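You operate a simulated robot arm through the tools that you are given. There is no shell and no other tool. Be economical: measure what you need, move in short steps, check, and stop when the job is done.

The job below is to be done with a simulated robot arm. You get a single attempt, and the scene is never put back.

## Task
Chill container C506 in the blue frame: lock it, plug it in and switch on.
Fine: at the cold rack; use the blue slider, plug and switch; the socket end goes to the rack; plug in before the switch goes on; watch till the lamp on its roof lights. The others stay as they are.

The check looks at the end state, three seconds after you hand in, the way a careful person would. Anything else that was tipped, shoved, dropped, spilled or broken makes it a failure.

## Robot
A 6-joint arm with a two-finger parallel gripper, fixed in place. Base frame: the origin is at the foot of the arm, x ahead of it, y to its left, z up; the work surface is at about z = 76. Readings come in cm, rad, newtons and seconds.
With the tool pointing down near the work surface it reaches from about 18 to 74 cm from the base axis. Its first joint turns from -2.897 to 2.897 rad. Payload 3.91 kg.
The tool frame sits at the grasp point between the pads (the TCP): z along the fingers, y along the line on which they close. The tips reach 3 cm beyond it. The gripper opens to 11 cm. The fingers are 2 cm wide and 1 cm thick; the gripper's body (4.8 by 11.2 cm) begins 5.5 cm behind the TCP.
Orientation is that of the tool frame in the base frame, as a unit quaternion [w, x, y, z]. With the fingers straight down and closing along the base's y, the tool's x points along the base's -x, its y along +y and its z along -z.

## Interface
- The arm moves only by the tool send_rows. Its argument "increments" is text: rows parted by semicolons, each of 6 numbers parted by spaces: the shift along the base's x, y, z in cm, then the turn, a rotation vector about the base's x, y, z in rad. In form: dx dy dz rx ry rz; .... A call has 1 to 20 rows; each row shifts and turns the commanded pose from where the row before left it. "grip" is the opening, from 0 (shut) to 1 (fully open), set as the call begins (left out, the last holds). Each row takes 0.2 s and may step no farther than 5 cm and 0.15 rad from the row before; otherwise, or with a gripper value out of range, the whole call is refused. A pose out of reach is approached as far as the arm can. The call stops where the force on the tool passes 40 N (or 10 N more than at its start, if that is more) or the arm is blocked; 0.2 s more then pass. The fingers move at their own pace (about 4.5 cm/s each) and stop on an object; they squeeze with about 38 N. The grip force told is the motor's: it shows also when the fingers shut on nothing. Time passes only in rows, and 0.2 s behind the last, so rows that do not move let the fingers close. The reply holds the time, the measured pose of the TCP, the force on the tool along the base axes, the opening and the grip force, in the units named above and with some noise.
- Cameras (640 x 400 px; columns grow to the right, rows downward): "scene" is fixed at [5.05, -65.09, 135.28]; the picture's right is [0.78, -0.63, 0.00], its down [-0.32, -0.40, -0.86] and it looks along [0.54, 0.67, -0.51] (base axes); focal length 352 px, centre (320, 200). "wrist" rides on the gripper at [7.1, 2.2, -10.7] in the tool frame; the picture's right is [-0.29, 0.96, 0.00], its down [-0.76, -0.23, -0.61] and it looks along [-0.58, -0.18, 0.79] (tool axes); focal length 243 px, centre (320, 200). There is no depth. A picture from a camera that has moved, and an enlarged one, comes with that camera's place and axes in the base frame and with its lens.
- capture(camera): a new picture of that camera. No time passes.
- raise_lower(by): slides the trunk up (or, below 0, down) by that many cm; the arm rides with it, the base frame stays. It gives what a move gives, with no picture.
- zoom(camera, box): a new picture of the part [left, top, right, bottom] of that camera's present view, enlarged. No time passes.
- job_done(): hands the job in; it is judged then, once.

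Work in short steps. Places have to be worked out from the pictures, the camera data and where the tool is seen: move nearer, look again, correct. Check each grasp and each placing, and mend what went wrong. You have 120 turns and 84 pictures in all, those below and enlarged ones among them. Open the gripper and draw the arm clear of the work before you hand the job in, unless the task says otherwise; then end with one line.

The tools are called after ">>>" as name(argument=value, ...) on one line, values as JSON. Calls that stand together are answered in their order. send_rows: Moves the arm, as the interface text tells. Its arguments: {"type":"object","properties":{"increments":{"type":"string"},"grip":{"type":"number"}},"required":["increments"]} The other tools are called the same way: raise_lower (by) slides the trunk up or down; capture (camera) takes a picture; zoom (camera, box) takes an enlarged picture of a part of a camera's view; job_done () hands the job in.

At the start:

```text
t: 0.0
ee_pos: [45.73, -8.04, 110.34]
ee_rot: [0.0, 0.0, 1.0, 0.0]
contact_force: [-0.7, -0.2, -0.8]
gripper_width: 10.98
grasp_force: 0.1
trunk travel left (down, up): [-50.0, 9.0]
```

scene: 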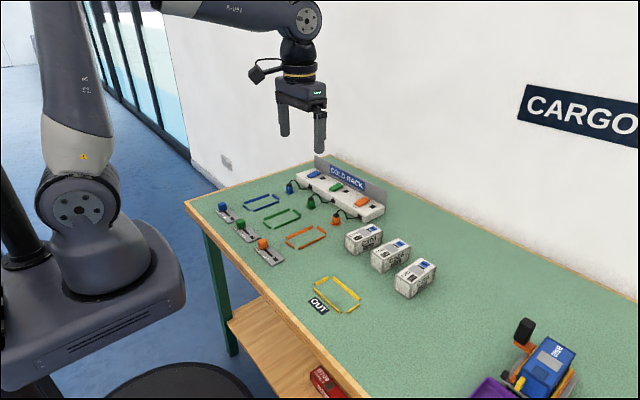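
wrist: 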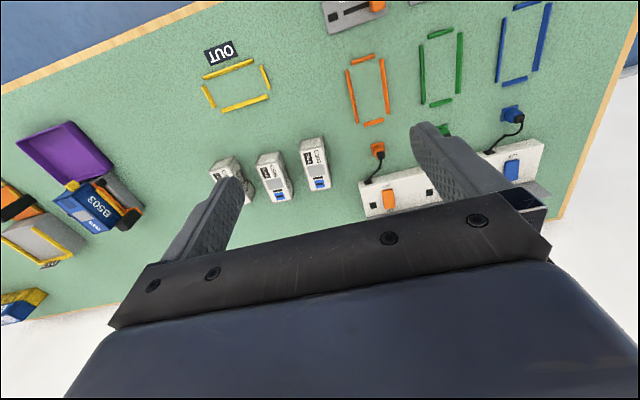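

I start with enlarged views of the rack area and containers to read labels.

>>> zoom(camera="scene", box=[330, 210, 450, 300])

>>> zoom(camera="scene", box=[200, 150, 400, 275])

>>> zoom(camera="wrist", box=[190, 110, 350, 210])

```text
4.44 times, centred on (390, 255) of scene
camera zoom: at [5.05, -65.09, 135.28], right [0.78, -0.63, 0.0], down [-0.32, -0.4, -0.86], along [0.54, 0.67, -0.51], focal length 1564 px, centre (9, -44)
```

zoom: 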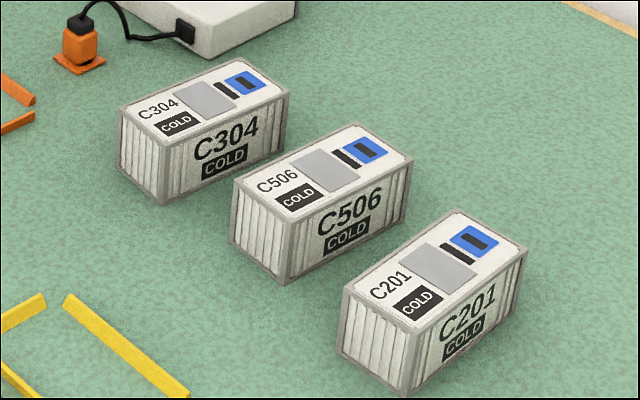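

```text
3.20 times, centred on (300, 212) of scene
camera zoom: at [5.05, -65.09, 135.28], right [0.78, -0.63, 0.0], down [-0.32, -0.4, -0.86], along [0.54, 0.67, -0.51], focal length 1126 px, centre (384, 160)
```

zoom: 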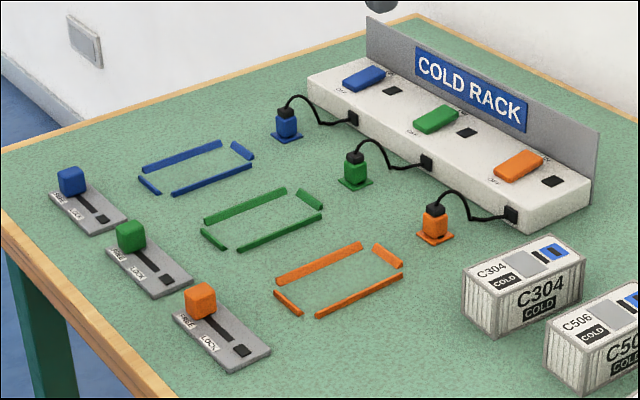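

```text
4.00 times, centred on (270, 160) of wrist
camera zoom: at [38.64, -5.79, 120.94], right [0.29, 0.96, 0.0], down [0.76, -0.23, 0.61], along [0.58, -0.18, -0.79], focal length 970 px, centre (520, 360)
```

zoom: 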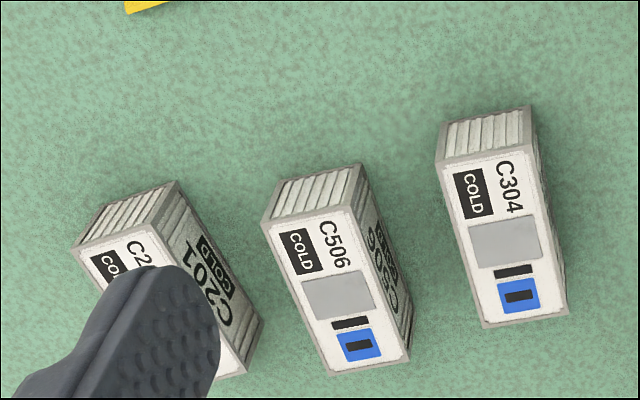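

C506 is the middle container at about (61.1,-22.9), top z≈81, socket end already toward +x. I move over to view the blue station closer.

>>> send_rows(increments="-1.5 4.5 -1 0 0 0;-1.5 4.5 -1 0 0 0;-1.5 4.5 -1 0 0 0;-1.5 4.5 -1 0 0 0;-1.5 4.5 -1 0 0 0;-1.5 4.5 -1 0 0 0;-1 2 -1 0 0 0;0 0 0 0 0 0")

>>> capture(camera="wrist")

```text
t: 1.8
ee_pos: [35.8, 21.05, 103.21]
ee_rot: [0.0, 0.0, 1.0, 0.0]
contact_force: [-0.4, -0.6, -0.3]
gripper_width: 10.99
grasp_force: 0.1
trunk travel left (down, up): [-50.0, 9.0]
```

```text
78 pictures are left
camera wrist: at [28.68, 23.39, 113.88], right [0.29, 0.96, 0.0], down [0.76, -0.23, 0.61], along [0.58, -0.18, -0.79], focal length 243 px, centre (320, 200)
```

wrist: 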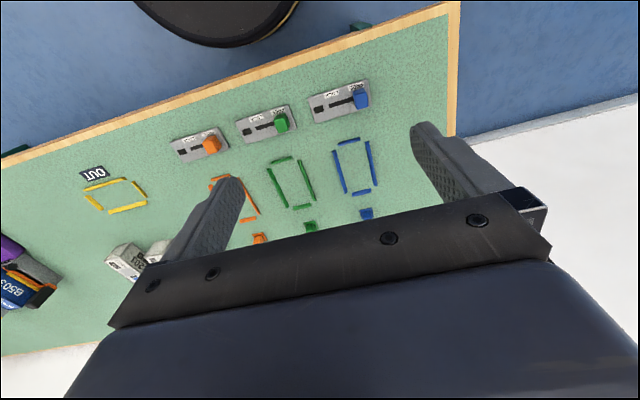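

The blue station is visible; I enlarge it to measure.

>>> zoom(camera="wrist", box=[280, 70, 420, 225])

```text
2.58 times, centred on (350, 148) of wrist
camera zoom: at [28.68, 23.39, 113.88], right [0.29, 0.96, 0.0], down [0.76, -0.23, 0.61], along [0.58, -0.18, -0.79], focal length 626 px, centre (243, 336)
```

zoom: 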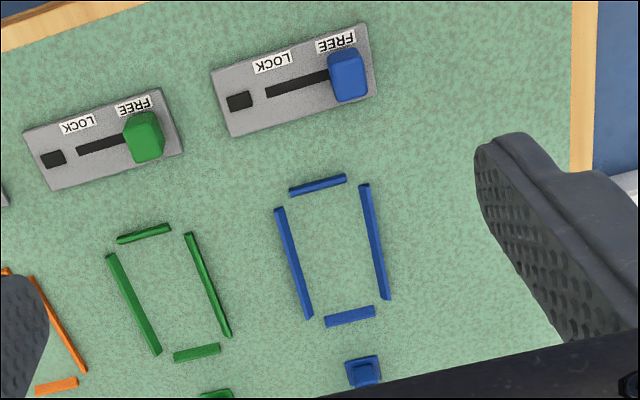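

Blue frame is axis-aligned, centre ≈(51.3,22.95). Now I go above C506, turned −0.12 rad, for a check view.

>>> send_rows(increments="2.1 -3.66 -0.7 0 0 0;2.1 -3.66 -0.7 0 0 0;2.1 -3.66 -0.7 0 0 0;2.1 -3.66 -0.7 0 0 0;2.1 -3.66 -0.7 0 0 0;2.1 -3.66 -0.7 0 0 0;2.1 -3.66 -0.7 0 0 0;2.1 -3.66 -0.7 0 0 0;2.1 -3.66 -0.7 0 0 0;2.1 -3.66 -0.7 0 0 0;2.1 -3.66 -0.7 0 0 -0.06;2.1 -3.66 -0.7 0 0 -0.06;0 0 0 0 0 0", grip=0.6)

>>> capture(camera="wrist")

```text
t: 4.6
ee_pos: [61.16, -22.98, 94.69]
ee_rot: [0.0, 0.061, 0.998, 0.0]
contact_force: [-0.1, -0.3, -0.6]
gripper_width: 6.61
grasp_force: 0.0
trunk travel left (down, up): [-50.0, 9.0]
```

```text
76 pictures are left
camera wrist: at [54.31, -19.79, 105.36], right [0.4, 0.92, 0.0], down [0.73, -0.32, 0.61], along [0.56, -0.25, -0.79], focal length 243 px, centre (320, 200)
```

wrist: 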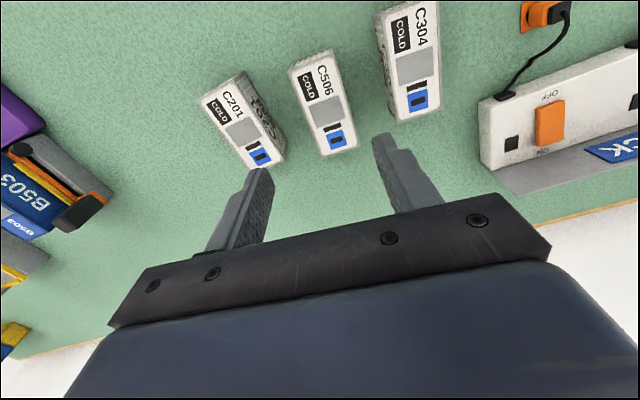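

I enlarge C506 to refine its centre and angle.

>>> zoom(camera="wrist", box=[250, 40, 410, 170])

```text
3.08 times, centred on (330, 105) of wrist
camera zoom: at [54.31, -19.79, 105.36], right [0.4, 0.92, 0.0], down [0.73, -0.32, 0.61], along [0.56, -0.25, -0.79], focal length 746 px, centre (289, 492)
```

zoom: 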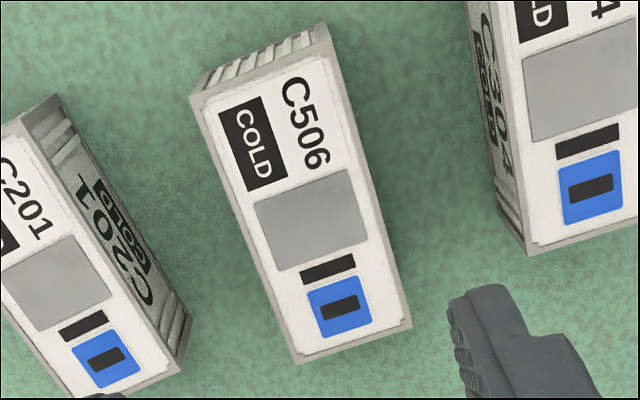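

C506 centre refined to ≈(61.5,-22.5), yaw ≈ −0.09. I correct and descend around it.

>>> send_rows(increments="0.35 0.48 -2 0 0 0.03;0 0 -3 0 0 0;0 0 -3 0 0 0;0 0 -2 0 0 0;0 0 -2 0 0 0;0 0 -1.5 0 0 0;0 0 -1.2 0 0 0;0 0 0 0 0 0")

>>> capture(camera="wrist")

>>> zoom(camera="scene", box=[330, 190, 450, 300])

```text
t: 6.4
ee_pos: [61.33, -22.37, 80.11]
ee_rot: [0.0, 0.045, 0.999, 0.0]
contact_force: [-0.8, -0.3, 0.6]
gripper_width: 6.59
grasp_force: 0.1
trunk travel left (down, up): [-50.0, 9.0]
```

```text
74 pictures are left
camera wrist: at [54.46, -19.52, 90.78], right [0.38, 0.93, 0.0], down [0.74, -0.3, 0.61], along [0.56, -0.23, -0.79], focal length 243 px, centre (320, 200)
```

wrist: 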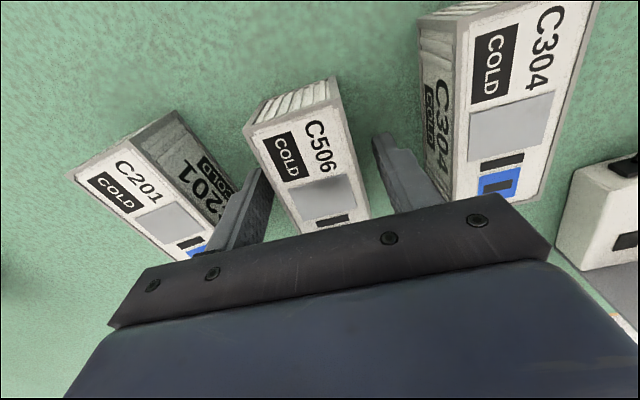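

```text
3.64 times, centred on (390, 245) of scene
camera zoom: at [5.05, -65.09, 135.28], right [0.78, -0.63, 0.0], down [-0.32, -0.4, -0.86], along [0.54, 0.67, -0.51], focal length 1280 px, centre (66, 36)
```

zoom: 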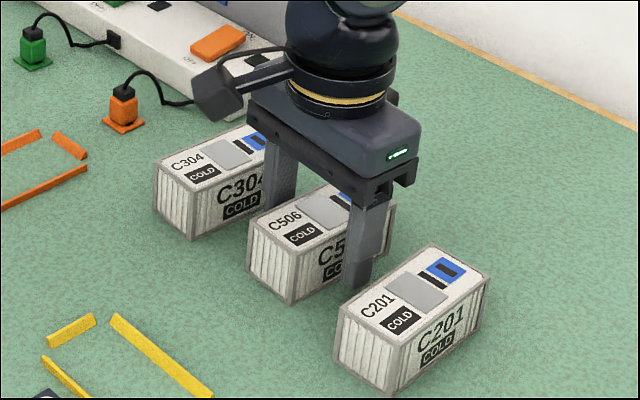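

The fingers straddle C506 with clear gaps on both sides. I close and lift.

>>> send_rows(increments="0 0 0 0 0 0;0 0 0 0 0 0;0 0 0 0 0 0;0 0 0 0 0 0;0 0 0 0 0 0;0 0 1 0 0 0;0 0 2 0 0 0;0 0 0 0 0 0", grip=0)

>>> capture(camera="wrist")

>>> zoom(camera="scene", box=[330, 190, 450, 300])

```text
t: 8.2
ee_pos: [61.37, -22.52, 83.28]
ee_rot: [-0.001, 0.045, 0.999, 0.0]
contact_force: [-0.4, -0.4, -1.1]
gripper_width: 4.46
grasp_force: 37.6
trunk travel left (down, up): [-50.0, 9.0]
```

```text
72 pictures are left
camera wrist: at [54.47, -19.62, 93.97], right [0.38, 0.93, 0.0], down [0.74, -0.3, 0.61], along [0.56, -0.23, -0.79], focal length 243 px, centre (320, 200)
```

wrist: 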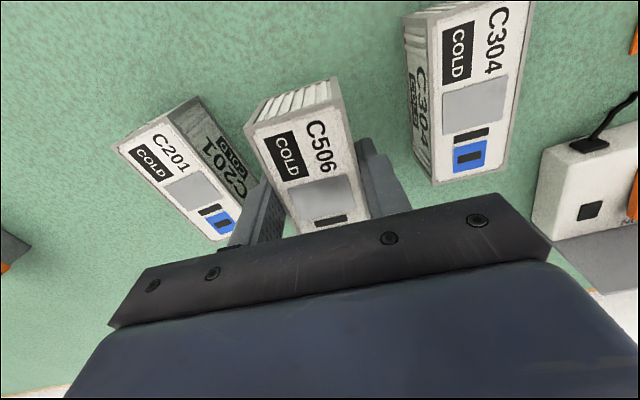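

```text
3.64 times, centred on (390, 245) of scene
camera zoom: at [5.05, -65.09, 135.28], right [0.78, -0.63, 0.0], down [-0.32, -0.4, -0.86], along [0.54, 0.67, -0.51], focal length 1280 px, centre (66, 36)
```

zoom: 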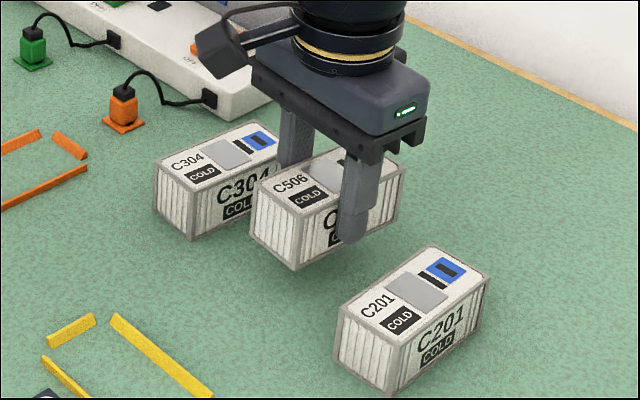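

Held at width 4.46 and lifted clean. I enlarge to determine where the container sits in the grip.

>>> zoom(camera="wrist", box=[230, 65, 390, 240])

```text
2.29 times, centred on (310, 152) of wrist
camera zoom: at [54.47, -19.62, 93.97], right [0.38, 0.93, 0.0], down [0.74, -0.3, 0.61], along [0.56, -0.23, -0.79], focal length 555 px, centre (343, 309)
```

zoom: 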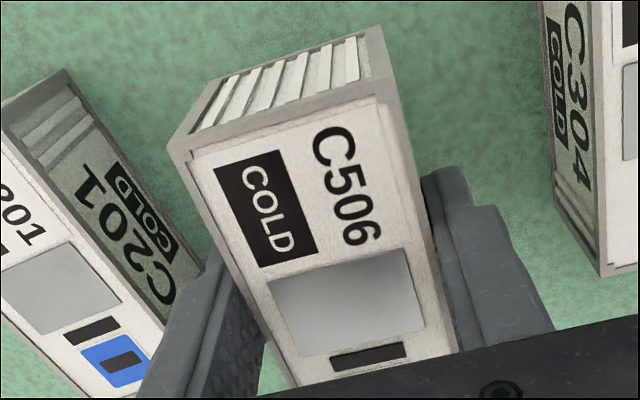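

Container is centred laterally, with its centre about 0.5 cm ahead of the TCP; height ≈4.2, length ≈9.4. I carry it high to above the blue frame and square it up.

>>> send_rows(increments="0 0 4 0 0 0;0 0 5 0 0 0;-0.8 3.5 0 0 0 0;-0.8 3.5 0 0 0 0;-0.8 3.5 0 0 0 0;-0.8 3.5 0 0 0 0;-0.8 3.5 0 0 0 0;-0.8 3.5 0 0 0 0;-0.8 3.5 0 0 0 0.03;-0.8 3.5 0 0 0 0.03;-0.8 3.5 0 0 0 0.03;-0.8 3.5 0 0 0 0;-0.8 3.5 0 0 0 0;-0.8 3.5 0 0 0 0;-1 3.4 0 0 0 0;0 0 0 0 0 0")

>>> capture(camera="wrist")

>>> zoom(camera="scene", box=[200, 120, 360, 270])

```text
t: 11.6
ee_pos: [50.46, 22.83, 92.08]
ee_rot: [0.001, 0.001, 1.0, 0.0]
contact_force: [0.2, -0.8, -1.7]
gripper_width: 4.46
grasp_force: 38.0
trunk travel left (down, up): [-50.0, 9.0]
```

```text
69 pictures are left
camera wrist: at [43.31, 25.14, 102.75], right [0.29, 0.96, 0.0], down [0.76, -0.23, 0.61], along [0.58, -0.18, -0.79], focal length 243 px, centre (320, 200)
```

wrist: 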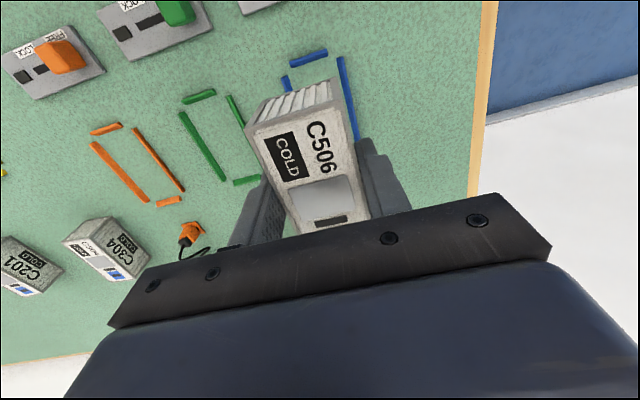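

```text
2.67 times, centred on (280, 195) of scene
camera zoom: at [5.05, -65.09, 135.28], right [0.78, -0.63, 0.0], down [-0.32, -0.4, -0.86], along [0.54, 0.67, -0.51], focal length 939 px, centre (427, 213)
```

zoom: 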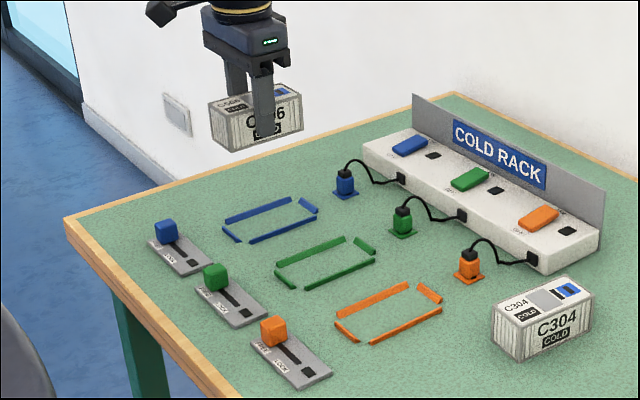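

I enlarge the frame part in the wrist view to re-measure near end bar and side bars.

>>> zoom(camera="wrist", box=[240, 30, 380, 150])

```text
3.33 times, centred on (310, 90) of wrist
camera zoom: at [43.31, 25.14, 102.75], right [0.29, 0.96, 0.0], down [0.76, -0.23, 0.61], along [0.58, -0.18, -0.79], focal length 809 px, centre (353, 567)
```

zoom: 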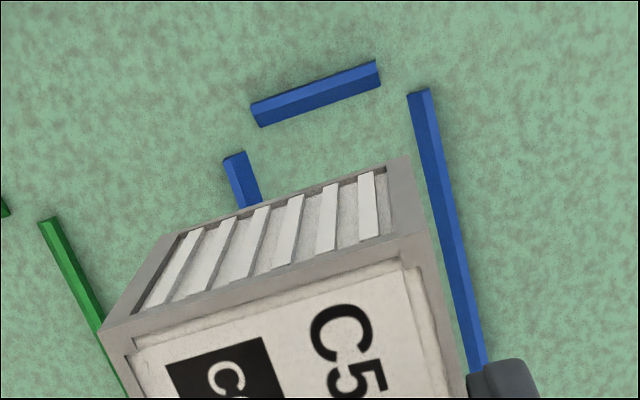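

Frame centre refined to ≈(51.4,23.1). I set TCP target (50.9,23.1) and lower to just above the bars.

>>> send_rows(increments="0.45 0.27 -2 0 0 0;0 0 -3 0 0 0;0 0 -2.5 0 0 0;0 0 -2.2 0 0 0;0 0 0 0 0 0")

>>> zoom(camera="wrist", box=[220, 20, 400, 140])

>>> zoom(camera="scene", box=[220, 160, 320, 230])

```text
t: 12.8
ee_pos: [51.11, 23.28, 82.37]
ee_rot: [0.0, 0.0, 1.0, 0.0]
contact_force: [0.2, -0.3, -1.6]
gripper_width: 4.44
grasp_force: 38.0
trunk travel left (down, up): [-50.0, 9.0]
```

```text
3.33 times, centred on (310, 80) of wrist
camera zoom: at [43.95, 25.54, 93.04], right [0.29, 0.96, 0.0], down [0.76, -0.23, 0.61], along [0.58, -0.18, -0.79], focal length 809 px, centre (353, 600)
```

zoom: 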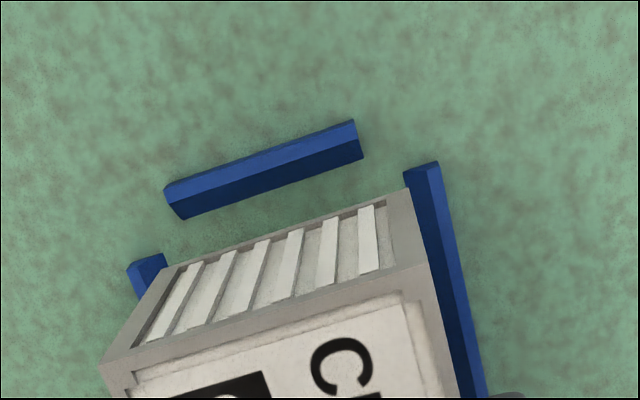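

```text
5.71 times, centred on (270, 195) of scene
camera zoom: at [5.05, -65.09, 135.28], right [0.78, -0.63, 0.0], down [-0.32, -0.4, -0.86], along [0.54, 0.67, -0.51], focal length 2011 px, centre (606, 229)
```

zoom: 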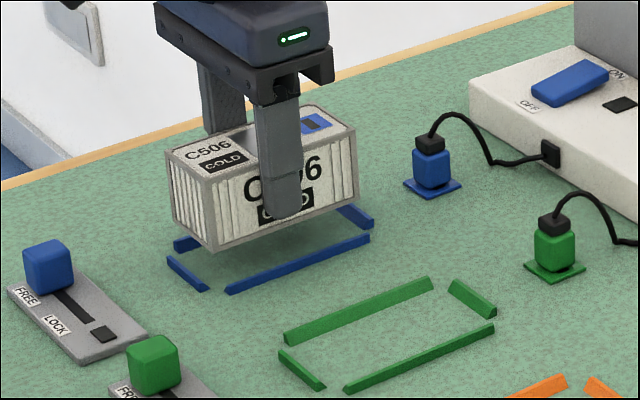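

Needs a small shift of about (−0.1,−0.2). I apply it and lower to near the surface.

>>> send_rows(increments="-0.1 -0.2 0 0 0 0;0 0 -0.8 0 0 0;0 0 -0.7 0 0 0;0 0 -0.4 0 0 0;0 0 0 0 0 0")

>>> zoom(camera="wrist", box=[220, 20, 400, 140])

>>> zoom(camera="scene", box=[235, 170, 305, 219])

```text
t: 14.0
ee_pos: [50.97, 22.86, 80.59]
ee_rot: [0.0, 0.0, 1.0, 0.0]
contact_force: [-0.2, -1.1, -0.6]
gripper_width: 4.46
grasp_force: 37.9
trunk travel left (down, up): [-50.0, 9.0]
```

```text
3.33 times, centred on (310, 80) of wrist
camera zoom: at [43.88, 25.17, 91.26], right [0.29, 0.96, 0.0], down [0.76, -0.23, 0.61], along [0.58, -0.18, -0.79], focal length 809 px, centre (353, 600)
```

zoom: 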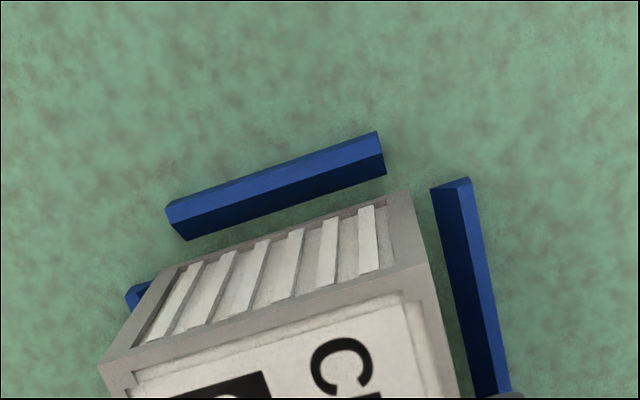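

```text
8.16 times, centred on (270, 194) of scene
camera zoom: at [5.05, -65.09, 135.28], right [0.78, -0.63, 0.0], down [-0.32, -0.4, -0.86], along [0.54, 0.67, -0.51], focal length 2873 px, centre (728, 245)
```

zoom: 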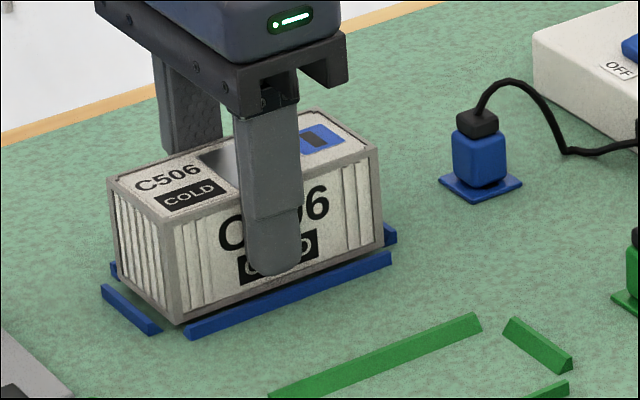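

The container is centred within the bars. I lower the final half centimetre and open.

>>> send_rows(increments="0 0 -0.25 0 0 0;0 0 -0.2 0 0 0;0 0 0 0 0 0")

```text
t: 14.8
ee_pos: [50.98, 22.92, 80.08]
ee_rot: [0.0, 0.0, 1.0, 0.0]
contact_force: [0.1, 0.2, -0.9]
gripper_width: 4.48
grasp_force: 38.7
trunk travel left (down, up): [-50.0, 9.0]
```

>>> zoom(camera="scene", box=[235, 170, 305, 219])

```text
8.16 times, centred on (270, 194) of scene
camera zoom: at [5.05, -65.09, 135.28], right [0.78, -0.63, 0.0], down [-0.32, -0.4, -0.86], along [0.54, 0.67, -0.51], focal length 2873 px, centre (728, 245)
```

zoom: 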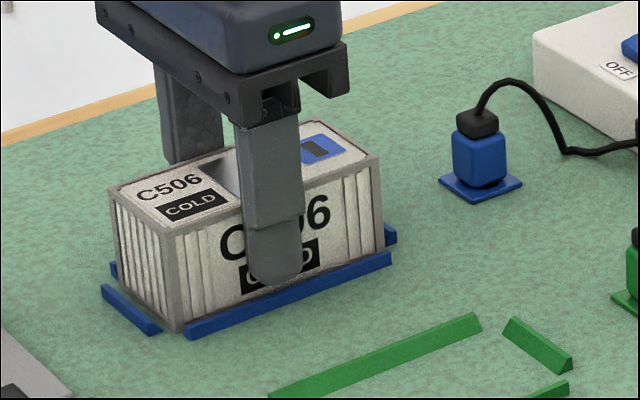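

Practically on the surface and inside the bars; I lower a touch more and open the fingers moderately, then raise.

>>> send_rows(increments="0 0 -0.12 0 0 0;0 0 0 0 0 0")

>>> send_rows(increments="0 0 0 0 0 0;0 0 0 0 0 0;0 0 0 0 0 0", grip=0.58)

>>> send_rows(increments="0 0 2 0 0 0;0 0 4 0 0 0;-1.5 0 4 0 0 0;-4 0 4 0 0 0;-4 0 3 0 0 0;-3.5 0 0 0 0 0;0 0 0 0 0 0")

>>> capture(camera="wrist")

>>> zoom(camera="scene", box=[210, 150, 330, 230])

```text
t: 15.4
ee_pos: [51.03, 22.92, 80.13]
ee_rot: [0.001, 0.0, 1.0, 0.001]
contact_force: [-0.1, -3.1, 10.7]
gripper_width: 4.45
grasp_force: 38.2
trunk travel left (down, up): [-50.0, 9.0]
```

```text
t: 16.2
ee_pos: [50.88, 23.03, 80.0]
ee_rot: [0.0, 0.0, 1.0, 0.0]
contact_force: [0.0, -0.6, -0.2]
gripper_width: 6.34
grasp_force: 0.0
trunk travel left (down, up): [-50.0, 9.0]
```

```text
refused: row 4 steps farther than a row can; nothing moved
```

```text
61 pictures are left
camera wrist: at [43.88, 25.25, 90.71], right [0.29, 0.96, 0.0], down [0.76, -0.23, 0.61], along [0.58, -0.18, -0.79], focal length 243 px, centre (320, 200)
```

wrist: 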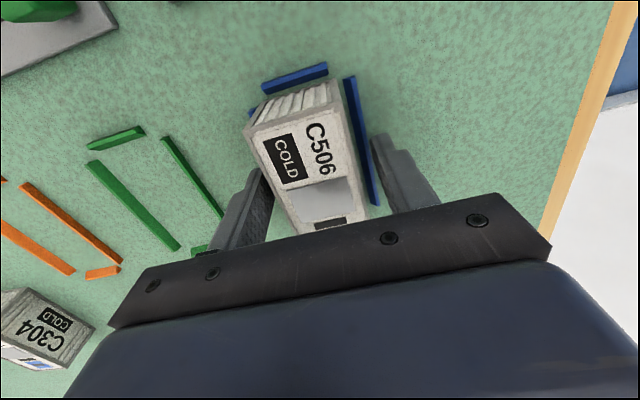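

```text
5.00 times, centred on (270, 190) of scene
camera zoom: at [5.05, -65.09, 135.28], right [0.78, -0.63, 0.0], down [-0.32, -0.4, -0.86], along [0.54, 0.67, -0.51], focal length 1760 px, centre (570, 250)
```

zoom: 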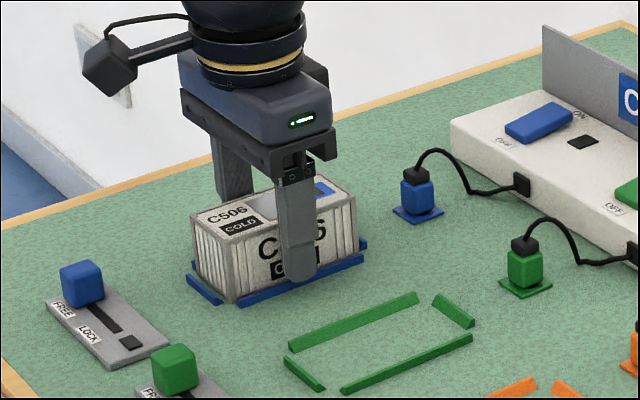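

Container released on the surface in the frame. I raise and retreat to view frame and slider together.

>>> send_rows(increments="0 0 2 0 0 0;0 0 4 0 0 0;-1.5 0 4 0 0 0;-4 0 2.5 0 0 0;-4 0 2.5 0 0 0;-4 0 0 0 0 0;0 0 0 0 0 0")

>>> capture(camera="wrist")

>>> zoom(camera="wrist", box=[260, 40, 420, 220])

```text
t: 17.8
ee_pos: [37.44, 23.1, 95.08]
ee_rot: [0.0, 0.001, 1.0, 0.0]
contact_force: [-0.5, 0.3, -0.1]
gripper_width: 6.4
grasp_force: 0.0
trunk travel left (down, up): [-50.0, 9.0]
```

```text
59 pictures are left
camera wrist: at [30.34, 25.33, 105.79], right [0.29, 0.96, 0.0], down [0.76, -0.23, 0.61], along [0.58, -0.18, -0.79], focal length 243 px, centre (320, 200)
```

wrist: 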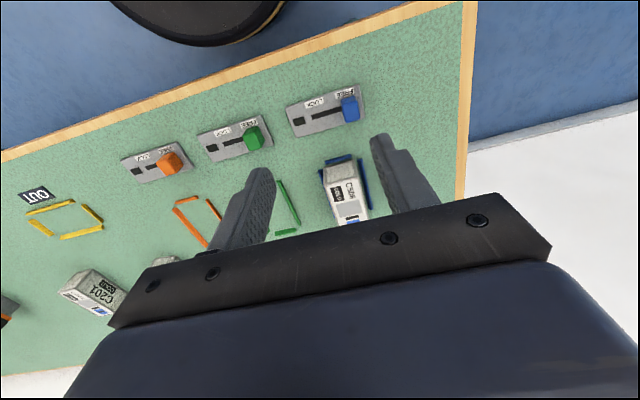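

```text
2.22 times, centred on (340, 130) of wrist
camera zoom: at [30.34, 25.33, 105.79], right [0.29, 0.96, 0.0], down [0.76, -0.23, 0.61], along [0.58, -0.18, -0.79], focal length 539 px, centre (276, 356)
```

zoom: 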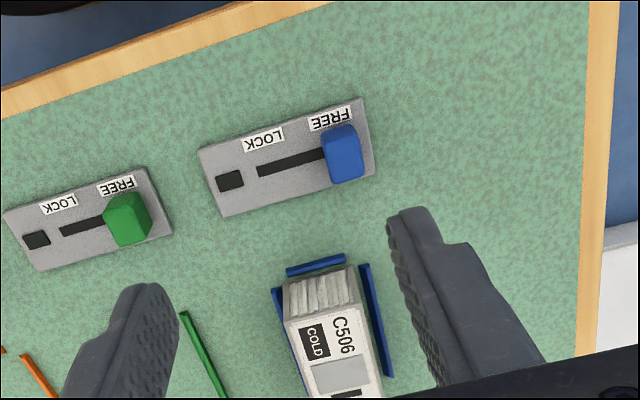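

C506 sits inside the frame. Blue knob at ≈(39.3,25.8), top z≈79.3; its slot runs along −y to ≈21.5. I move above it and look.

>>> send_rows(increments="1.9 2.7 -2 0 0 0;0 0 -4 0 0 0;0 0 -4 0 0 0;0 0 -1.5 0 0 0;0 0 0 0 0 0")

>>> capture(camera="wrist")

>>> zoom(camera="scene", box=[180, 150, 300, 230])

```text
t: 19.0
ee_pos: [39.32, 25.7, 83.69]
ee_rot: [0.0, -0.001, 1.0, 0.0]
contact_force: [-0.2, -0.2, -0.2]
gripper_width: 6.36
grasp_force: 0.0
trunk travel left (down, up): [-50.0, 9.0]
```

```text
57 pictures are left
camera wrist: at [32.32, 27.97, 94.34], right [0.29, 0.96, 0.0], down [0.76, -0.23, 0.61], along [0.58, -0.18, -0.79], focal length 243 px, centre (320, 200)
```

wrist: 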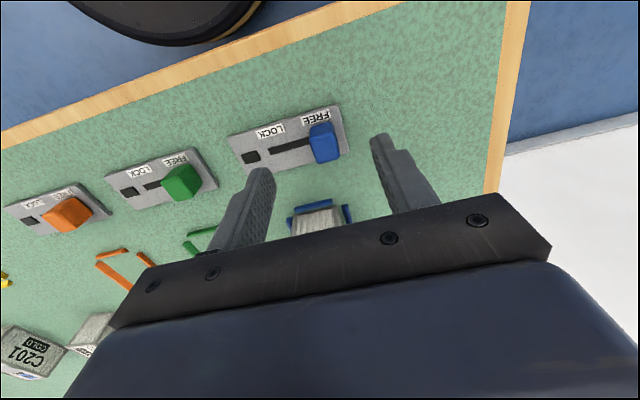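

```text
5.00 times, centred on (240, 190) of scene
camera zoom: at [5.05, -65.09, 135.28], right [0.78, -0.63, 0.0], down [-0.32, -0.4, -0.86], along [0.54, 0.67, -0.51], focal length 1760 px, centre (720, 250)
```

zoom: 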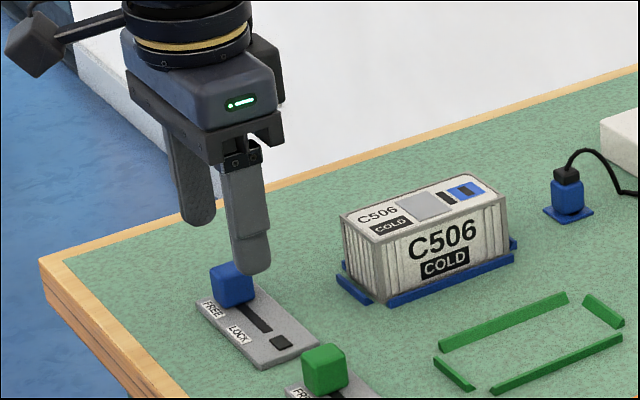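

Knob is between the fingers in projection (≈(39.1,26.1)). I descend to grip height and close.

>>> send_rows(increments="0 0.25 -1.5 0 0 0;0 0 -1.2 0 0 0;0 0 -0.8 0 0 0;0 0 0 0 0 0")

>>> send_rows(increments="0 0 0 0 0 0;0 0 0 0 0 0;0 0 0 0 0 0;0 0 0 0 0 0;0 0 0 0 0 0", grip=0)

>>> zoom(camera="scene", box=[180, 150, 300, 230])

```text
t: 20.0
ee_pos: [39.33, 25.92, 80.06]
ee_rot: [0.0, 0.0, 1.0, 0.0]
contact_force: [-0.6, -0.8, 0.3]
gripper_width: 6.4
grasp_force: 0.1
trunk travel left (down, up): [-50.0, 9.0]
```

```text
t: 21.2
ee_pos: [39.47, 25.97, 80.07]
ee_rot: [0.0, 0.0, 1.0, 0.001]
contact_force: [0.0, 0.8, -1.0]
gripper_width: 1.71
grasp_force: 44.9
trunk travel left (down, up): [-50.0, 9.0]
```

```text
5.00 times, centred on (240, 190) of scene
camera zoom: at [5.05, -65.09, 135.28], right [0.78, -0.63, 0.0], down [-0.32, -0.4, -0.86], along [0.54, 0.67, -0.51], focal length 1760 px, centre (720, 250)
```

zoom: 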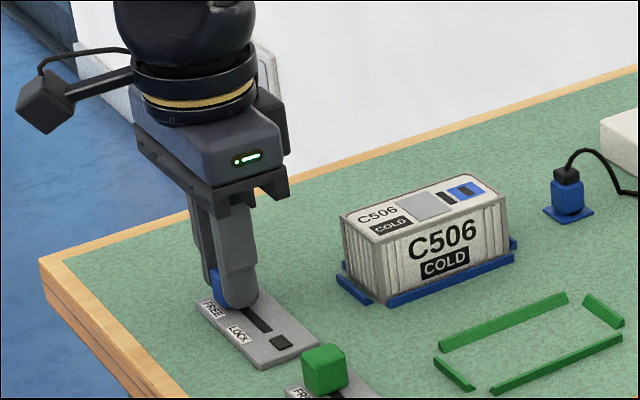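

Knob gripped (1.7 cm). I slide it along −y in small steps toward LOCK.

>>> send_rows(increments="0 -0.5 0 0 0 0;0 -0.5 0 0 0 0;0 -0.5 0 0 0 0;0 -0.5 0 0 0 0;0 -0.5 0 0 0 0;0 -0.5 0 0 0 0;0 -0.3 0 0 0 0;0 -0.3 0 0 0 0;0 0 0 0 0 0")

>>> zoom(camera="scene", box=[180, 150, 300, 230])

```text
t: 23.2
ee_pos: [39.41, 22.38, 80.03]
ee_rot: [0.001, 0.0, 1.0, 0.001]
contact_force: [-2.8, -0.2, 27.5]
gripper_width: 1.71
grasp_force: 45.0
trunk travel left (down, up): [-50.0, 9.0]
```

```text
5.00 times, centred on (240, 190) of scene
camera zoom: at [5.05, -65.09, 135.28], right [0.78, -0.63, 0.0], down [-0.32, -0.4, -0.86], along [0.54, 0.67, -0.51], focal length 1760 px, centre (720, 250)
```

zoom: 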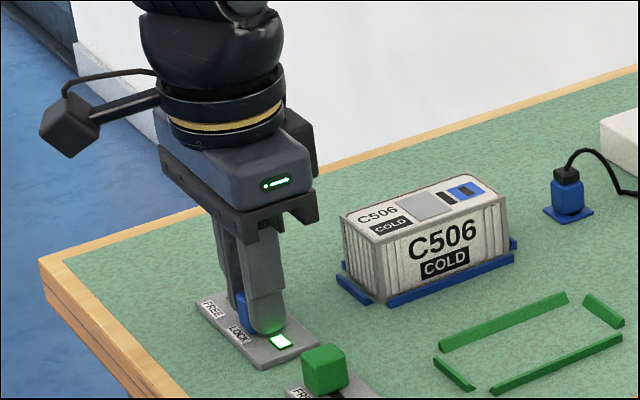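

The lock indicator lit up. I release gently and rise, then check.

>>> send_rows(increments="0 0 0.2 0 0 0;0 0 0 0 0 0;0 0 0 0 0 0", grip=0.3)

>>> send_rows(increments="0 0 2 0 0 0;0 0 4 0 0 0;0 0 4.5 0 0 0;0 0 4.5 0 0 0;0 0 0 0 0 0")

>>> zoom(camera="scene", box=[180, 150, 300, 230])

```text
t: 24.0
ee_pos: [39.53, 22.34, 80.19]
ee_rot: [0.001, -0.001, 1.0, 0.0]
contact_force: [-0.1, -1.0, 0.2]
gripper_width: 3.33
grasp_force: 0.0
trunk travel left (down, up): [-50.0, 9.0]
```

```text
t: 25.2
ee_pos: [39.32, 22.38, 95.11]
ee_rot: [-0.001, 0.0, 1.0, -0.001]
contact_force: [-0.3, 0.1, 0.7]
gripper_width: 3.3
grasp_force: 0.1
trunk travel left (down, up): [-50.0, 9.0]
```

```text
5.00 times, centred on (240, 190) of scene
camera zoom: at [5.05, -65.09, 135.28], right [0.78, -0.63, 0.0], down [-0.32, -0.4, -0.86], along [0.54, 0.67, -0.51], focal length 1760 px, centre (720, 250)
```

zoom: 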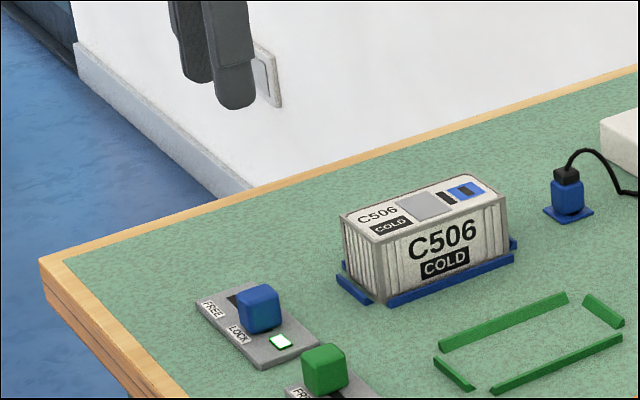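

Locked. Now I move to view the plug and the container socket.

>>> send_rows(increments="4 0 0.7 0 0 0;4 0 0.7 0 0 0;3 0 0 0 0 0;0 0 0 0 0 0", grip=0.45)

>>> capture(camera="wrist")

>>> zoom(camera="scene", box=[265, 155, 365, 220])

```text
t: 26.2
ee_pos: [50.46, 22.47, 96.53]
ee_rot: [0.0, 0.0, 1.0, 0.0]
contact_force: [1.3, 0.2, -0.1]
gripper_width: 4.95
grasp_force: 0.1
trunk travel left (down, up): [-50.0, 9.0]
```

```text
52 pictures are left
camera wrist: at [43.36, 24.65, 107.09], right [0.29, 0.96, 0.0], down [0.76, -0.23, 0.61], along [0.58, -0.18, -0.79], focal length 243 px, centre (320, 200)
```

wrist: 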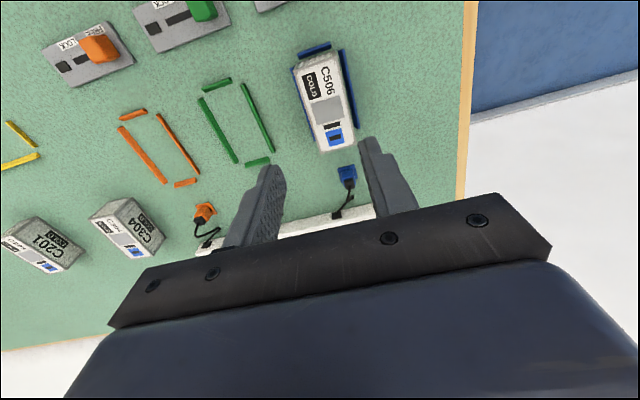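

```text
6.15 times, centred on (315, 188) of scene
camera zoom: at [5.05, -65.09, 135.28], right [0.78, -0.63, 0.0], down [-0.32, -0.4, -0.86], along [0.54, 0.67, -0.51], focal length 2166 px, centre (351, 277)
```

zoom: 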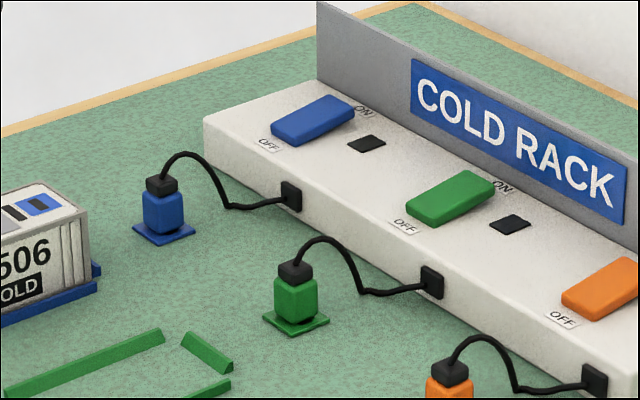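

I enlarge the plug and socket in the wrist view.

>>> zoom(camera="wrist", box=[285, 110, 385, 225])

>>> zoom(camera="scene", box=[255, 165, 315, 205])

```text
3.48 times, centred on (335, 168) of wrist
camera zoom: at [43.36, 24.65, 107.09], right [0.29, 0.96, 0.0], down [0.76, -0.23, 0.61], along [0.58, -0.18, -0.79], focal length 844 px, centre (268, 313)
```

zoom: 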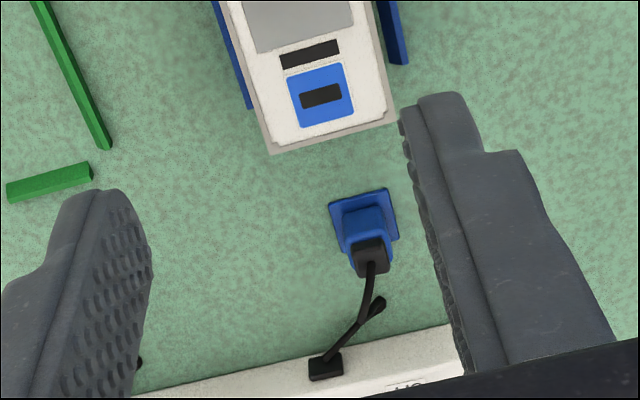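

```text
10.00 times, centred on (285, 185) of scene
camera zoom: at [5.05, -65.09, 135.28], right [0.78, -0.63, 0.0], down [-0.32, -0.4, -0.86], along [0.54, 0.67, -0.51], focal length 3520 px, centre (670, 350)
```

zoom: 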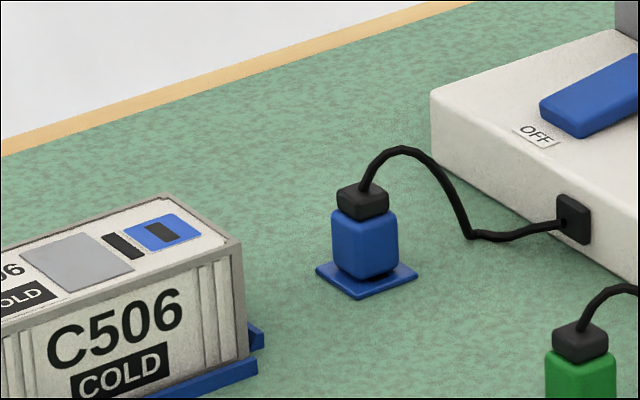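

Socket slot ≈(54.8,22.9) at z≈80.2; plug ≈(62.3,23). I move over the plug for a closer look.

>>> send_rows(increments="4 0.2 -1 0 0 0;4 0.2 -1 0 0 0;3.8 0.1 -3 0 0 0;0 0 -3 0 0 0;0 0 0 0 0 0")

>>> zoom(camera="wrist", box=[250, 90, 410, 220])

>>> zoom(camera="scene", box=[255, 150, 345, 210])

```text
t: 27.4
ee_pos: [62.18, 22.77, 88.64]
ee_rot: [0.0, 0.0, 1.0, -0.001]
contact_force: [-0.5, 0.8, 0.4]
gripper_width: 4.93
grasp_force: 0.2
trunk travel left (down, up): [-50.0, 9.0]
```

```text
3.08 times, centred on (330, 155) of wrist
camera zoom: at [55.08, 25.09, 99.28], right [0.29, 0.96, 0.0], down [0.76, -0.23, 0.61], along [0.58, -0.18, -0.79], focal length 746 px, centre (289, 338)
```

zoom: 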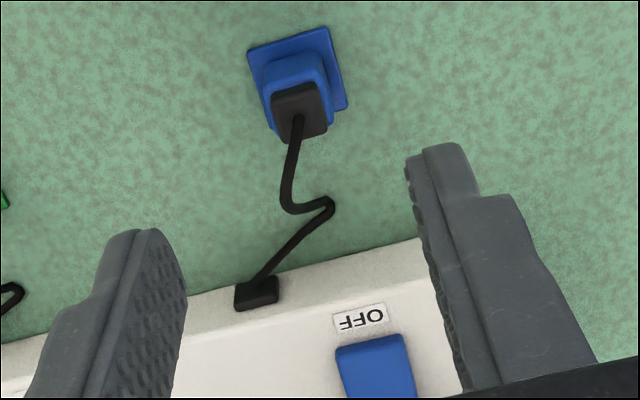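

```text
6.67 times, centred on (300, 180) of scene
camera zoom: at [5.05, -65.09, 135.28], right [0.78, -0.63, 0.0], down [-0.32, -0.4, -0.86], along [0.54, 0.67, -0.51], focal length 2346 px, centre (453, 333)
```

zoom: 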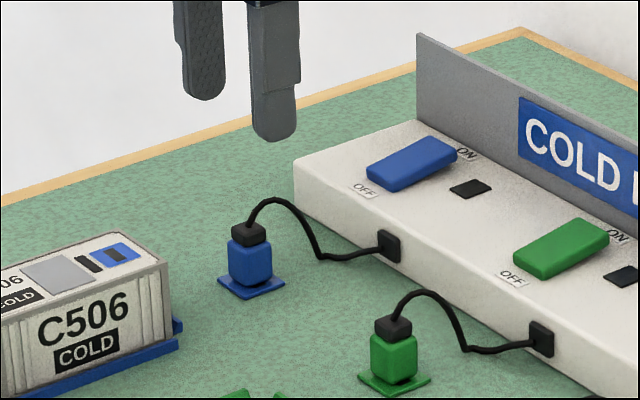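

Plug at ≈(62.4,23.08). I align and descend around it to TCP z≈79.7.

>>> send_rows(increments="0.2 0.3 -2 0 0 0;0 0 -2.5 0 0 0;0 0 -2 0 0 0;0 0 -1.4 0 0 0;0 0 -1 0 0 0;0 0 0 0 0 0")

>>> capture(camera="wrist")

>>> zoom(camera="scene", box=[255, 150, 345, 210])

```text
t: 28.8
ee_pos: [62.49, 23.21, 79.7]
ee_rot: [0.0, 0.0, 1.0, 0.0]
contact_force: [0.6, -0.1, -0.4]
gripper_width: 4.93
grasp_force: 0.2
trunk travel left (down, up): [-50.0, 9.0]
```

```text
46 pictures are left
camera wrist: at [55.34, 25.42, 90.38], right [0.29, 0.96, 0.0], down [0.76, -0.23, 0.61], along [0.58, -0.18, -0.79], focal length 243 px, centre (320, 200)
```

wrist: 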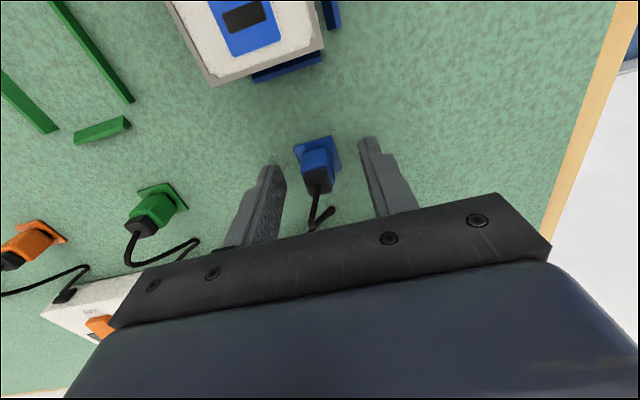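

```text
6.67 times, centred on (300, 180) of scene
camera zoom: at [5.05, -65.09, 135.28], right [0.78, -0.63, 0.0], down [-0.32, -0.4, -0.86], along [0.54, 0.67, -0.51], focal length 2346 px, centre (453, 333)
```

zoom: 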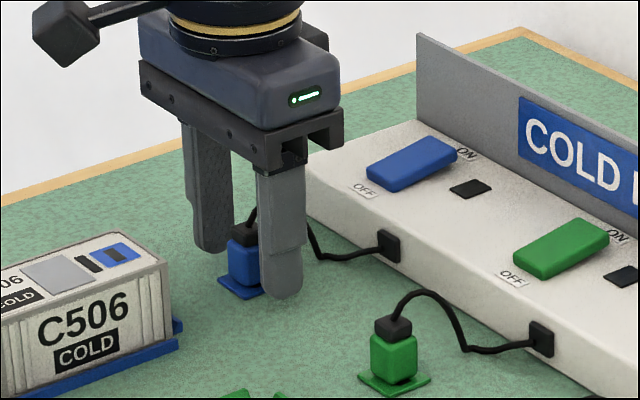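

The plug lies between the fingers. I close on it and check.

>>> send_rows(increments="0 -0.08 -0.1 0 0 0;0 0 0 0 0 0;0 0 0 0 0 0;0 0 0 0 0 0;0 0 0 0 0 0", grip=0)

>>> send_rows(increments="0 0 1 0 0 0;0 0 1.5 0 0 0;0 0 1.5 0 0 0;0 0 1.5 0 0 0;0 0 1 0 0 0;0 0 0 0 0 0")

>>> capture(camera="wrist")

>>> zoom(camera="scene", box=[255, 150, 345, 210])

```text
t: 30.0
ee_pos: [62.47, 22.98, 79.64]
ee_rot: [0.0, 0.0, 1.0, 0.0]
contact_force: [0.4, 0.1, -0.4]
gripper_width: 1.69
grasp_force: 38.0
trunk travel left (down, up): [-50.0, 9.0]
```

```text
t: 31.4
ee_pos: [62.36, 22.97, 86.09]
ee_rot: [0.0, 0.0, 1.0, 0.0]
contact_force: [0.5, -0.2, -0.4]
gripper_width: 1.69
grasp_force: 37.4
trunk travel left (down, up): [-50.0, 9.0]
```

```text
44 pictures are left
camera wrist: at [55.33, 25.3, 96.8], right [0.29, 0.96, 0.0], down [0.76, -0.23, 0.61], along [0.58, -0.18, -0.79], focal length 243 px, centre (320, 200)
```

wrist: 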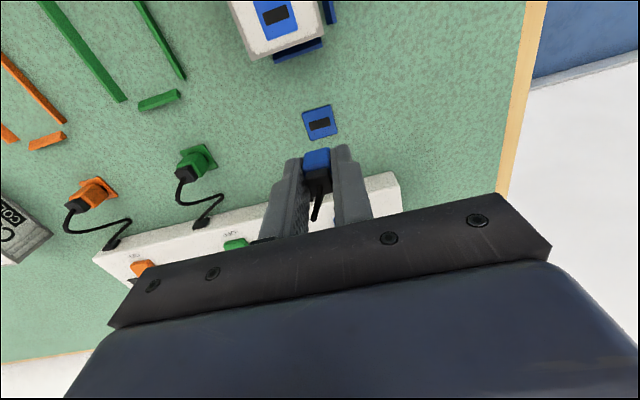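

```text
6.67 times, centred on (300, 180) of scene
camera zoom: at [5.05, -65.09, 135.28], right [0.78, -0.63, 0.0], down [-0.32, -0.4, -0.86], along [0.54, 0.67, -0.51], focal length 2346 px, centre (453, 333)
```

zoom: 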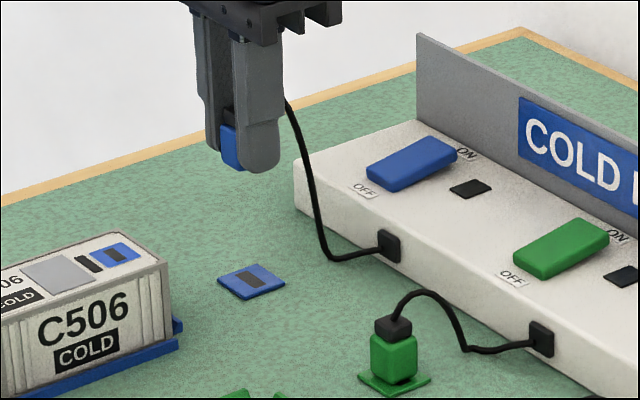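

The plug is out; the park pad has the same slot, a handy reference for the offset. I enlarge pad slot and container socket together.

>>> zoom(camera="wrist", box=[220, 0, 380, 150])

>>> zoom(camera="scene", box=[255, 170, 315, 205])

```text
2.67 times, centred on (300, 75) of wrist
camera zoom: at [55.33, 25.3, 96.8], right [0.29, 0.96, 0.0], down [0.76, -0.23, 0.61], along [0.58, -0.18, -0.79], focal length 647 px, centre (373, 533)
```

zoom: 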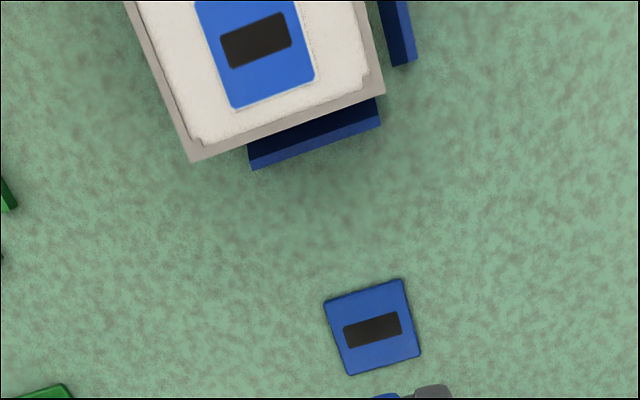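

```text
10.67 times, centred on (285, 188) of scene
camera zoom: at [5.05, -65.09, 135.28], right [0.78, -0.63, 0.0], down [-0.32, -0.4, -0.86], along [0.54, 0.67, -0.51], focal length 3754 px, centre (693, 333)
```

zoom: 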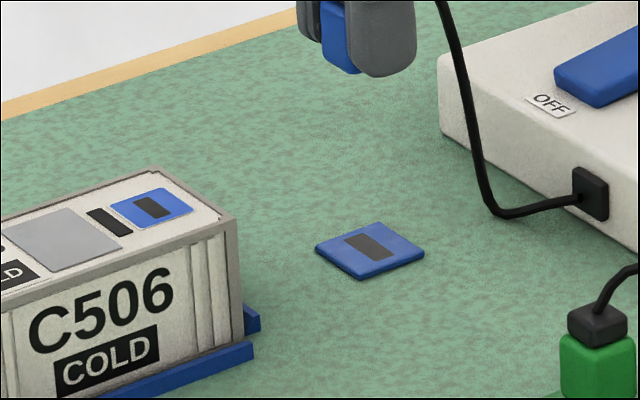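

Socket slot resolved at ≈(54.68,22.98), container square. I move the plug over it, staying a couple of cm above.

>>> send_rows(increments="-2 0 0 0 0 0;-2.5 0 0 0 0 0;-2.2 0 0 0 0 0;-1 0 0 0 0 0;0 0 0 0 0 0")

>>> zoom(camera="wrist", box=[250, 70, 390, 200])

>>> zoom(camera="scene", box=[240, 155, 315, 205])

```text
t: 32.6
ee_pos: [54.62, 23.08, 86.06]
ee_rot: [0.0, 0.0, 1.0, 0.0]
contact_force: [0.8, 0.4, -0.2]
gripper_width: 1.69
grasp_force: 38.0
trunk travel left (down, up): [-50.0, 9.0]
```

```text
3.08 times, centred on (320, 135) of wrist
camera zoom: at [47.53, 25.34, 96.73], right [0.29, 0.96, 0.0], down [0.76, -0.23, 0.61], along [0.58, -0.18, -0.79], focal length 746 px, centre (320, 400)
```

zoom: 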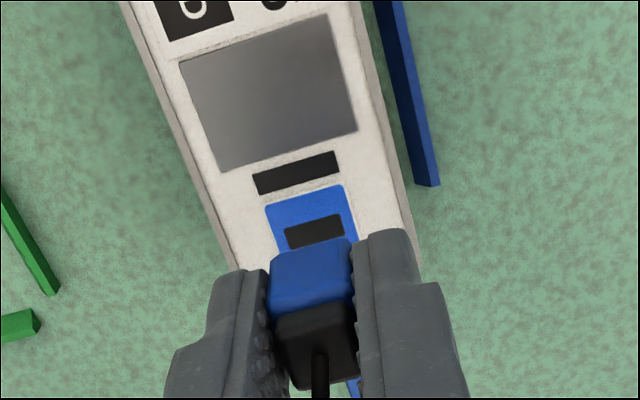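

```text
8.00 times, centred on (278, 180) of scene
camera zoom: at [5.05, -65.09, 135.28], right [0.78, -0.63, 0.0], down [-0.32, -0.4, -0.86], along [0.54, 0.67, -0.51], focal length 2816 px, centre (660, 360)
```

zoom: 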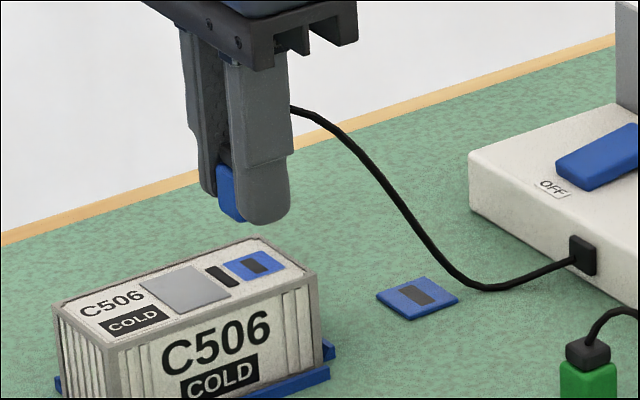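

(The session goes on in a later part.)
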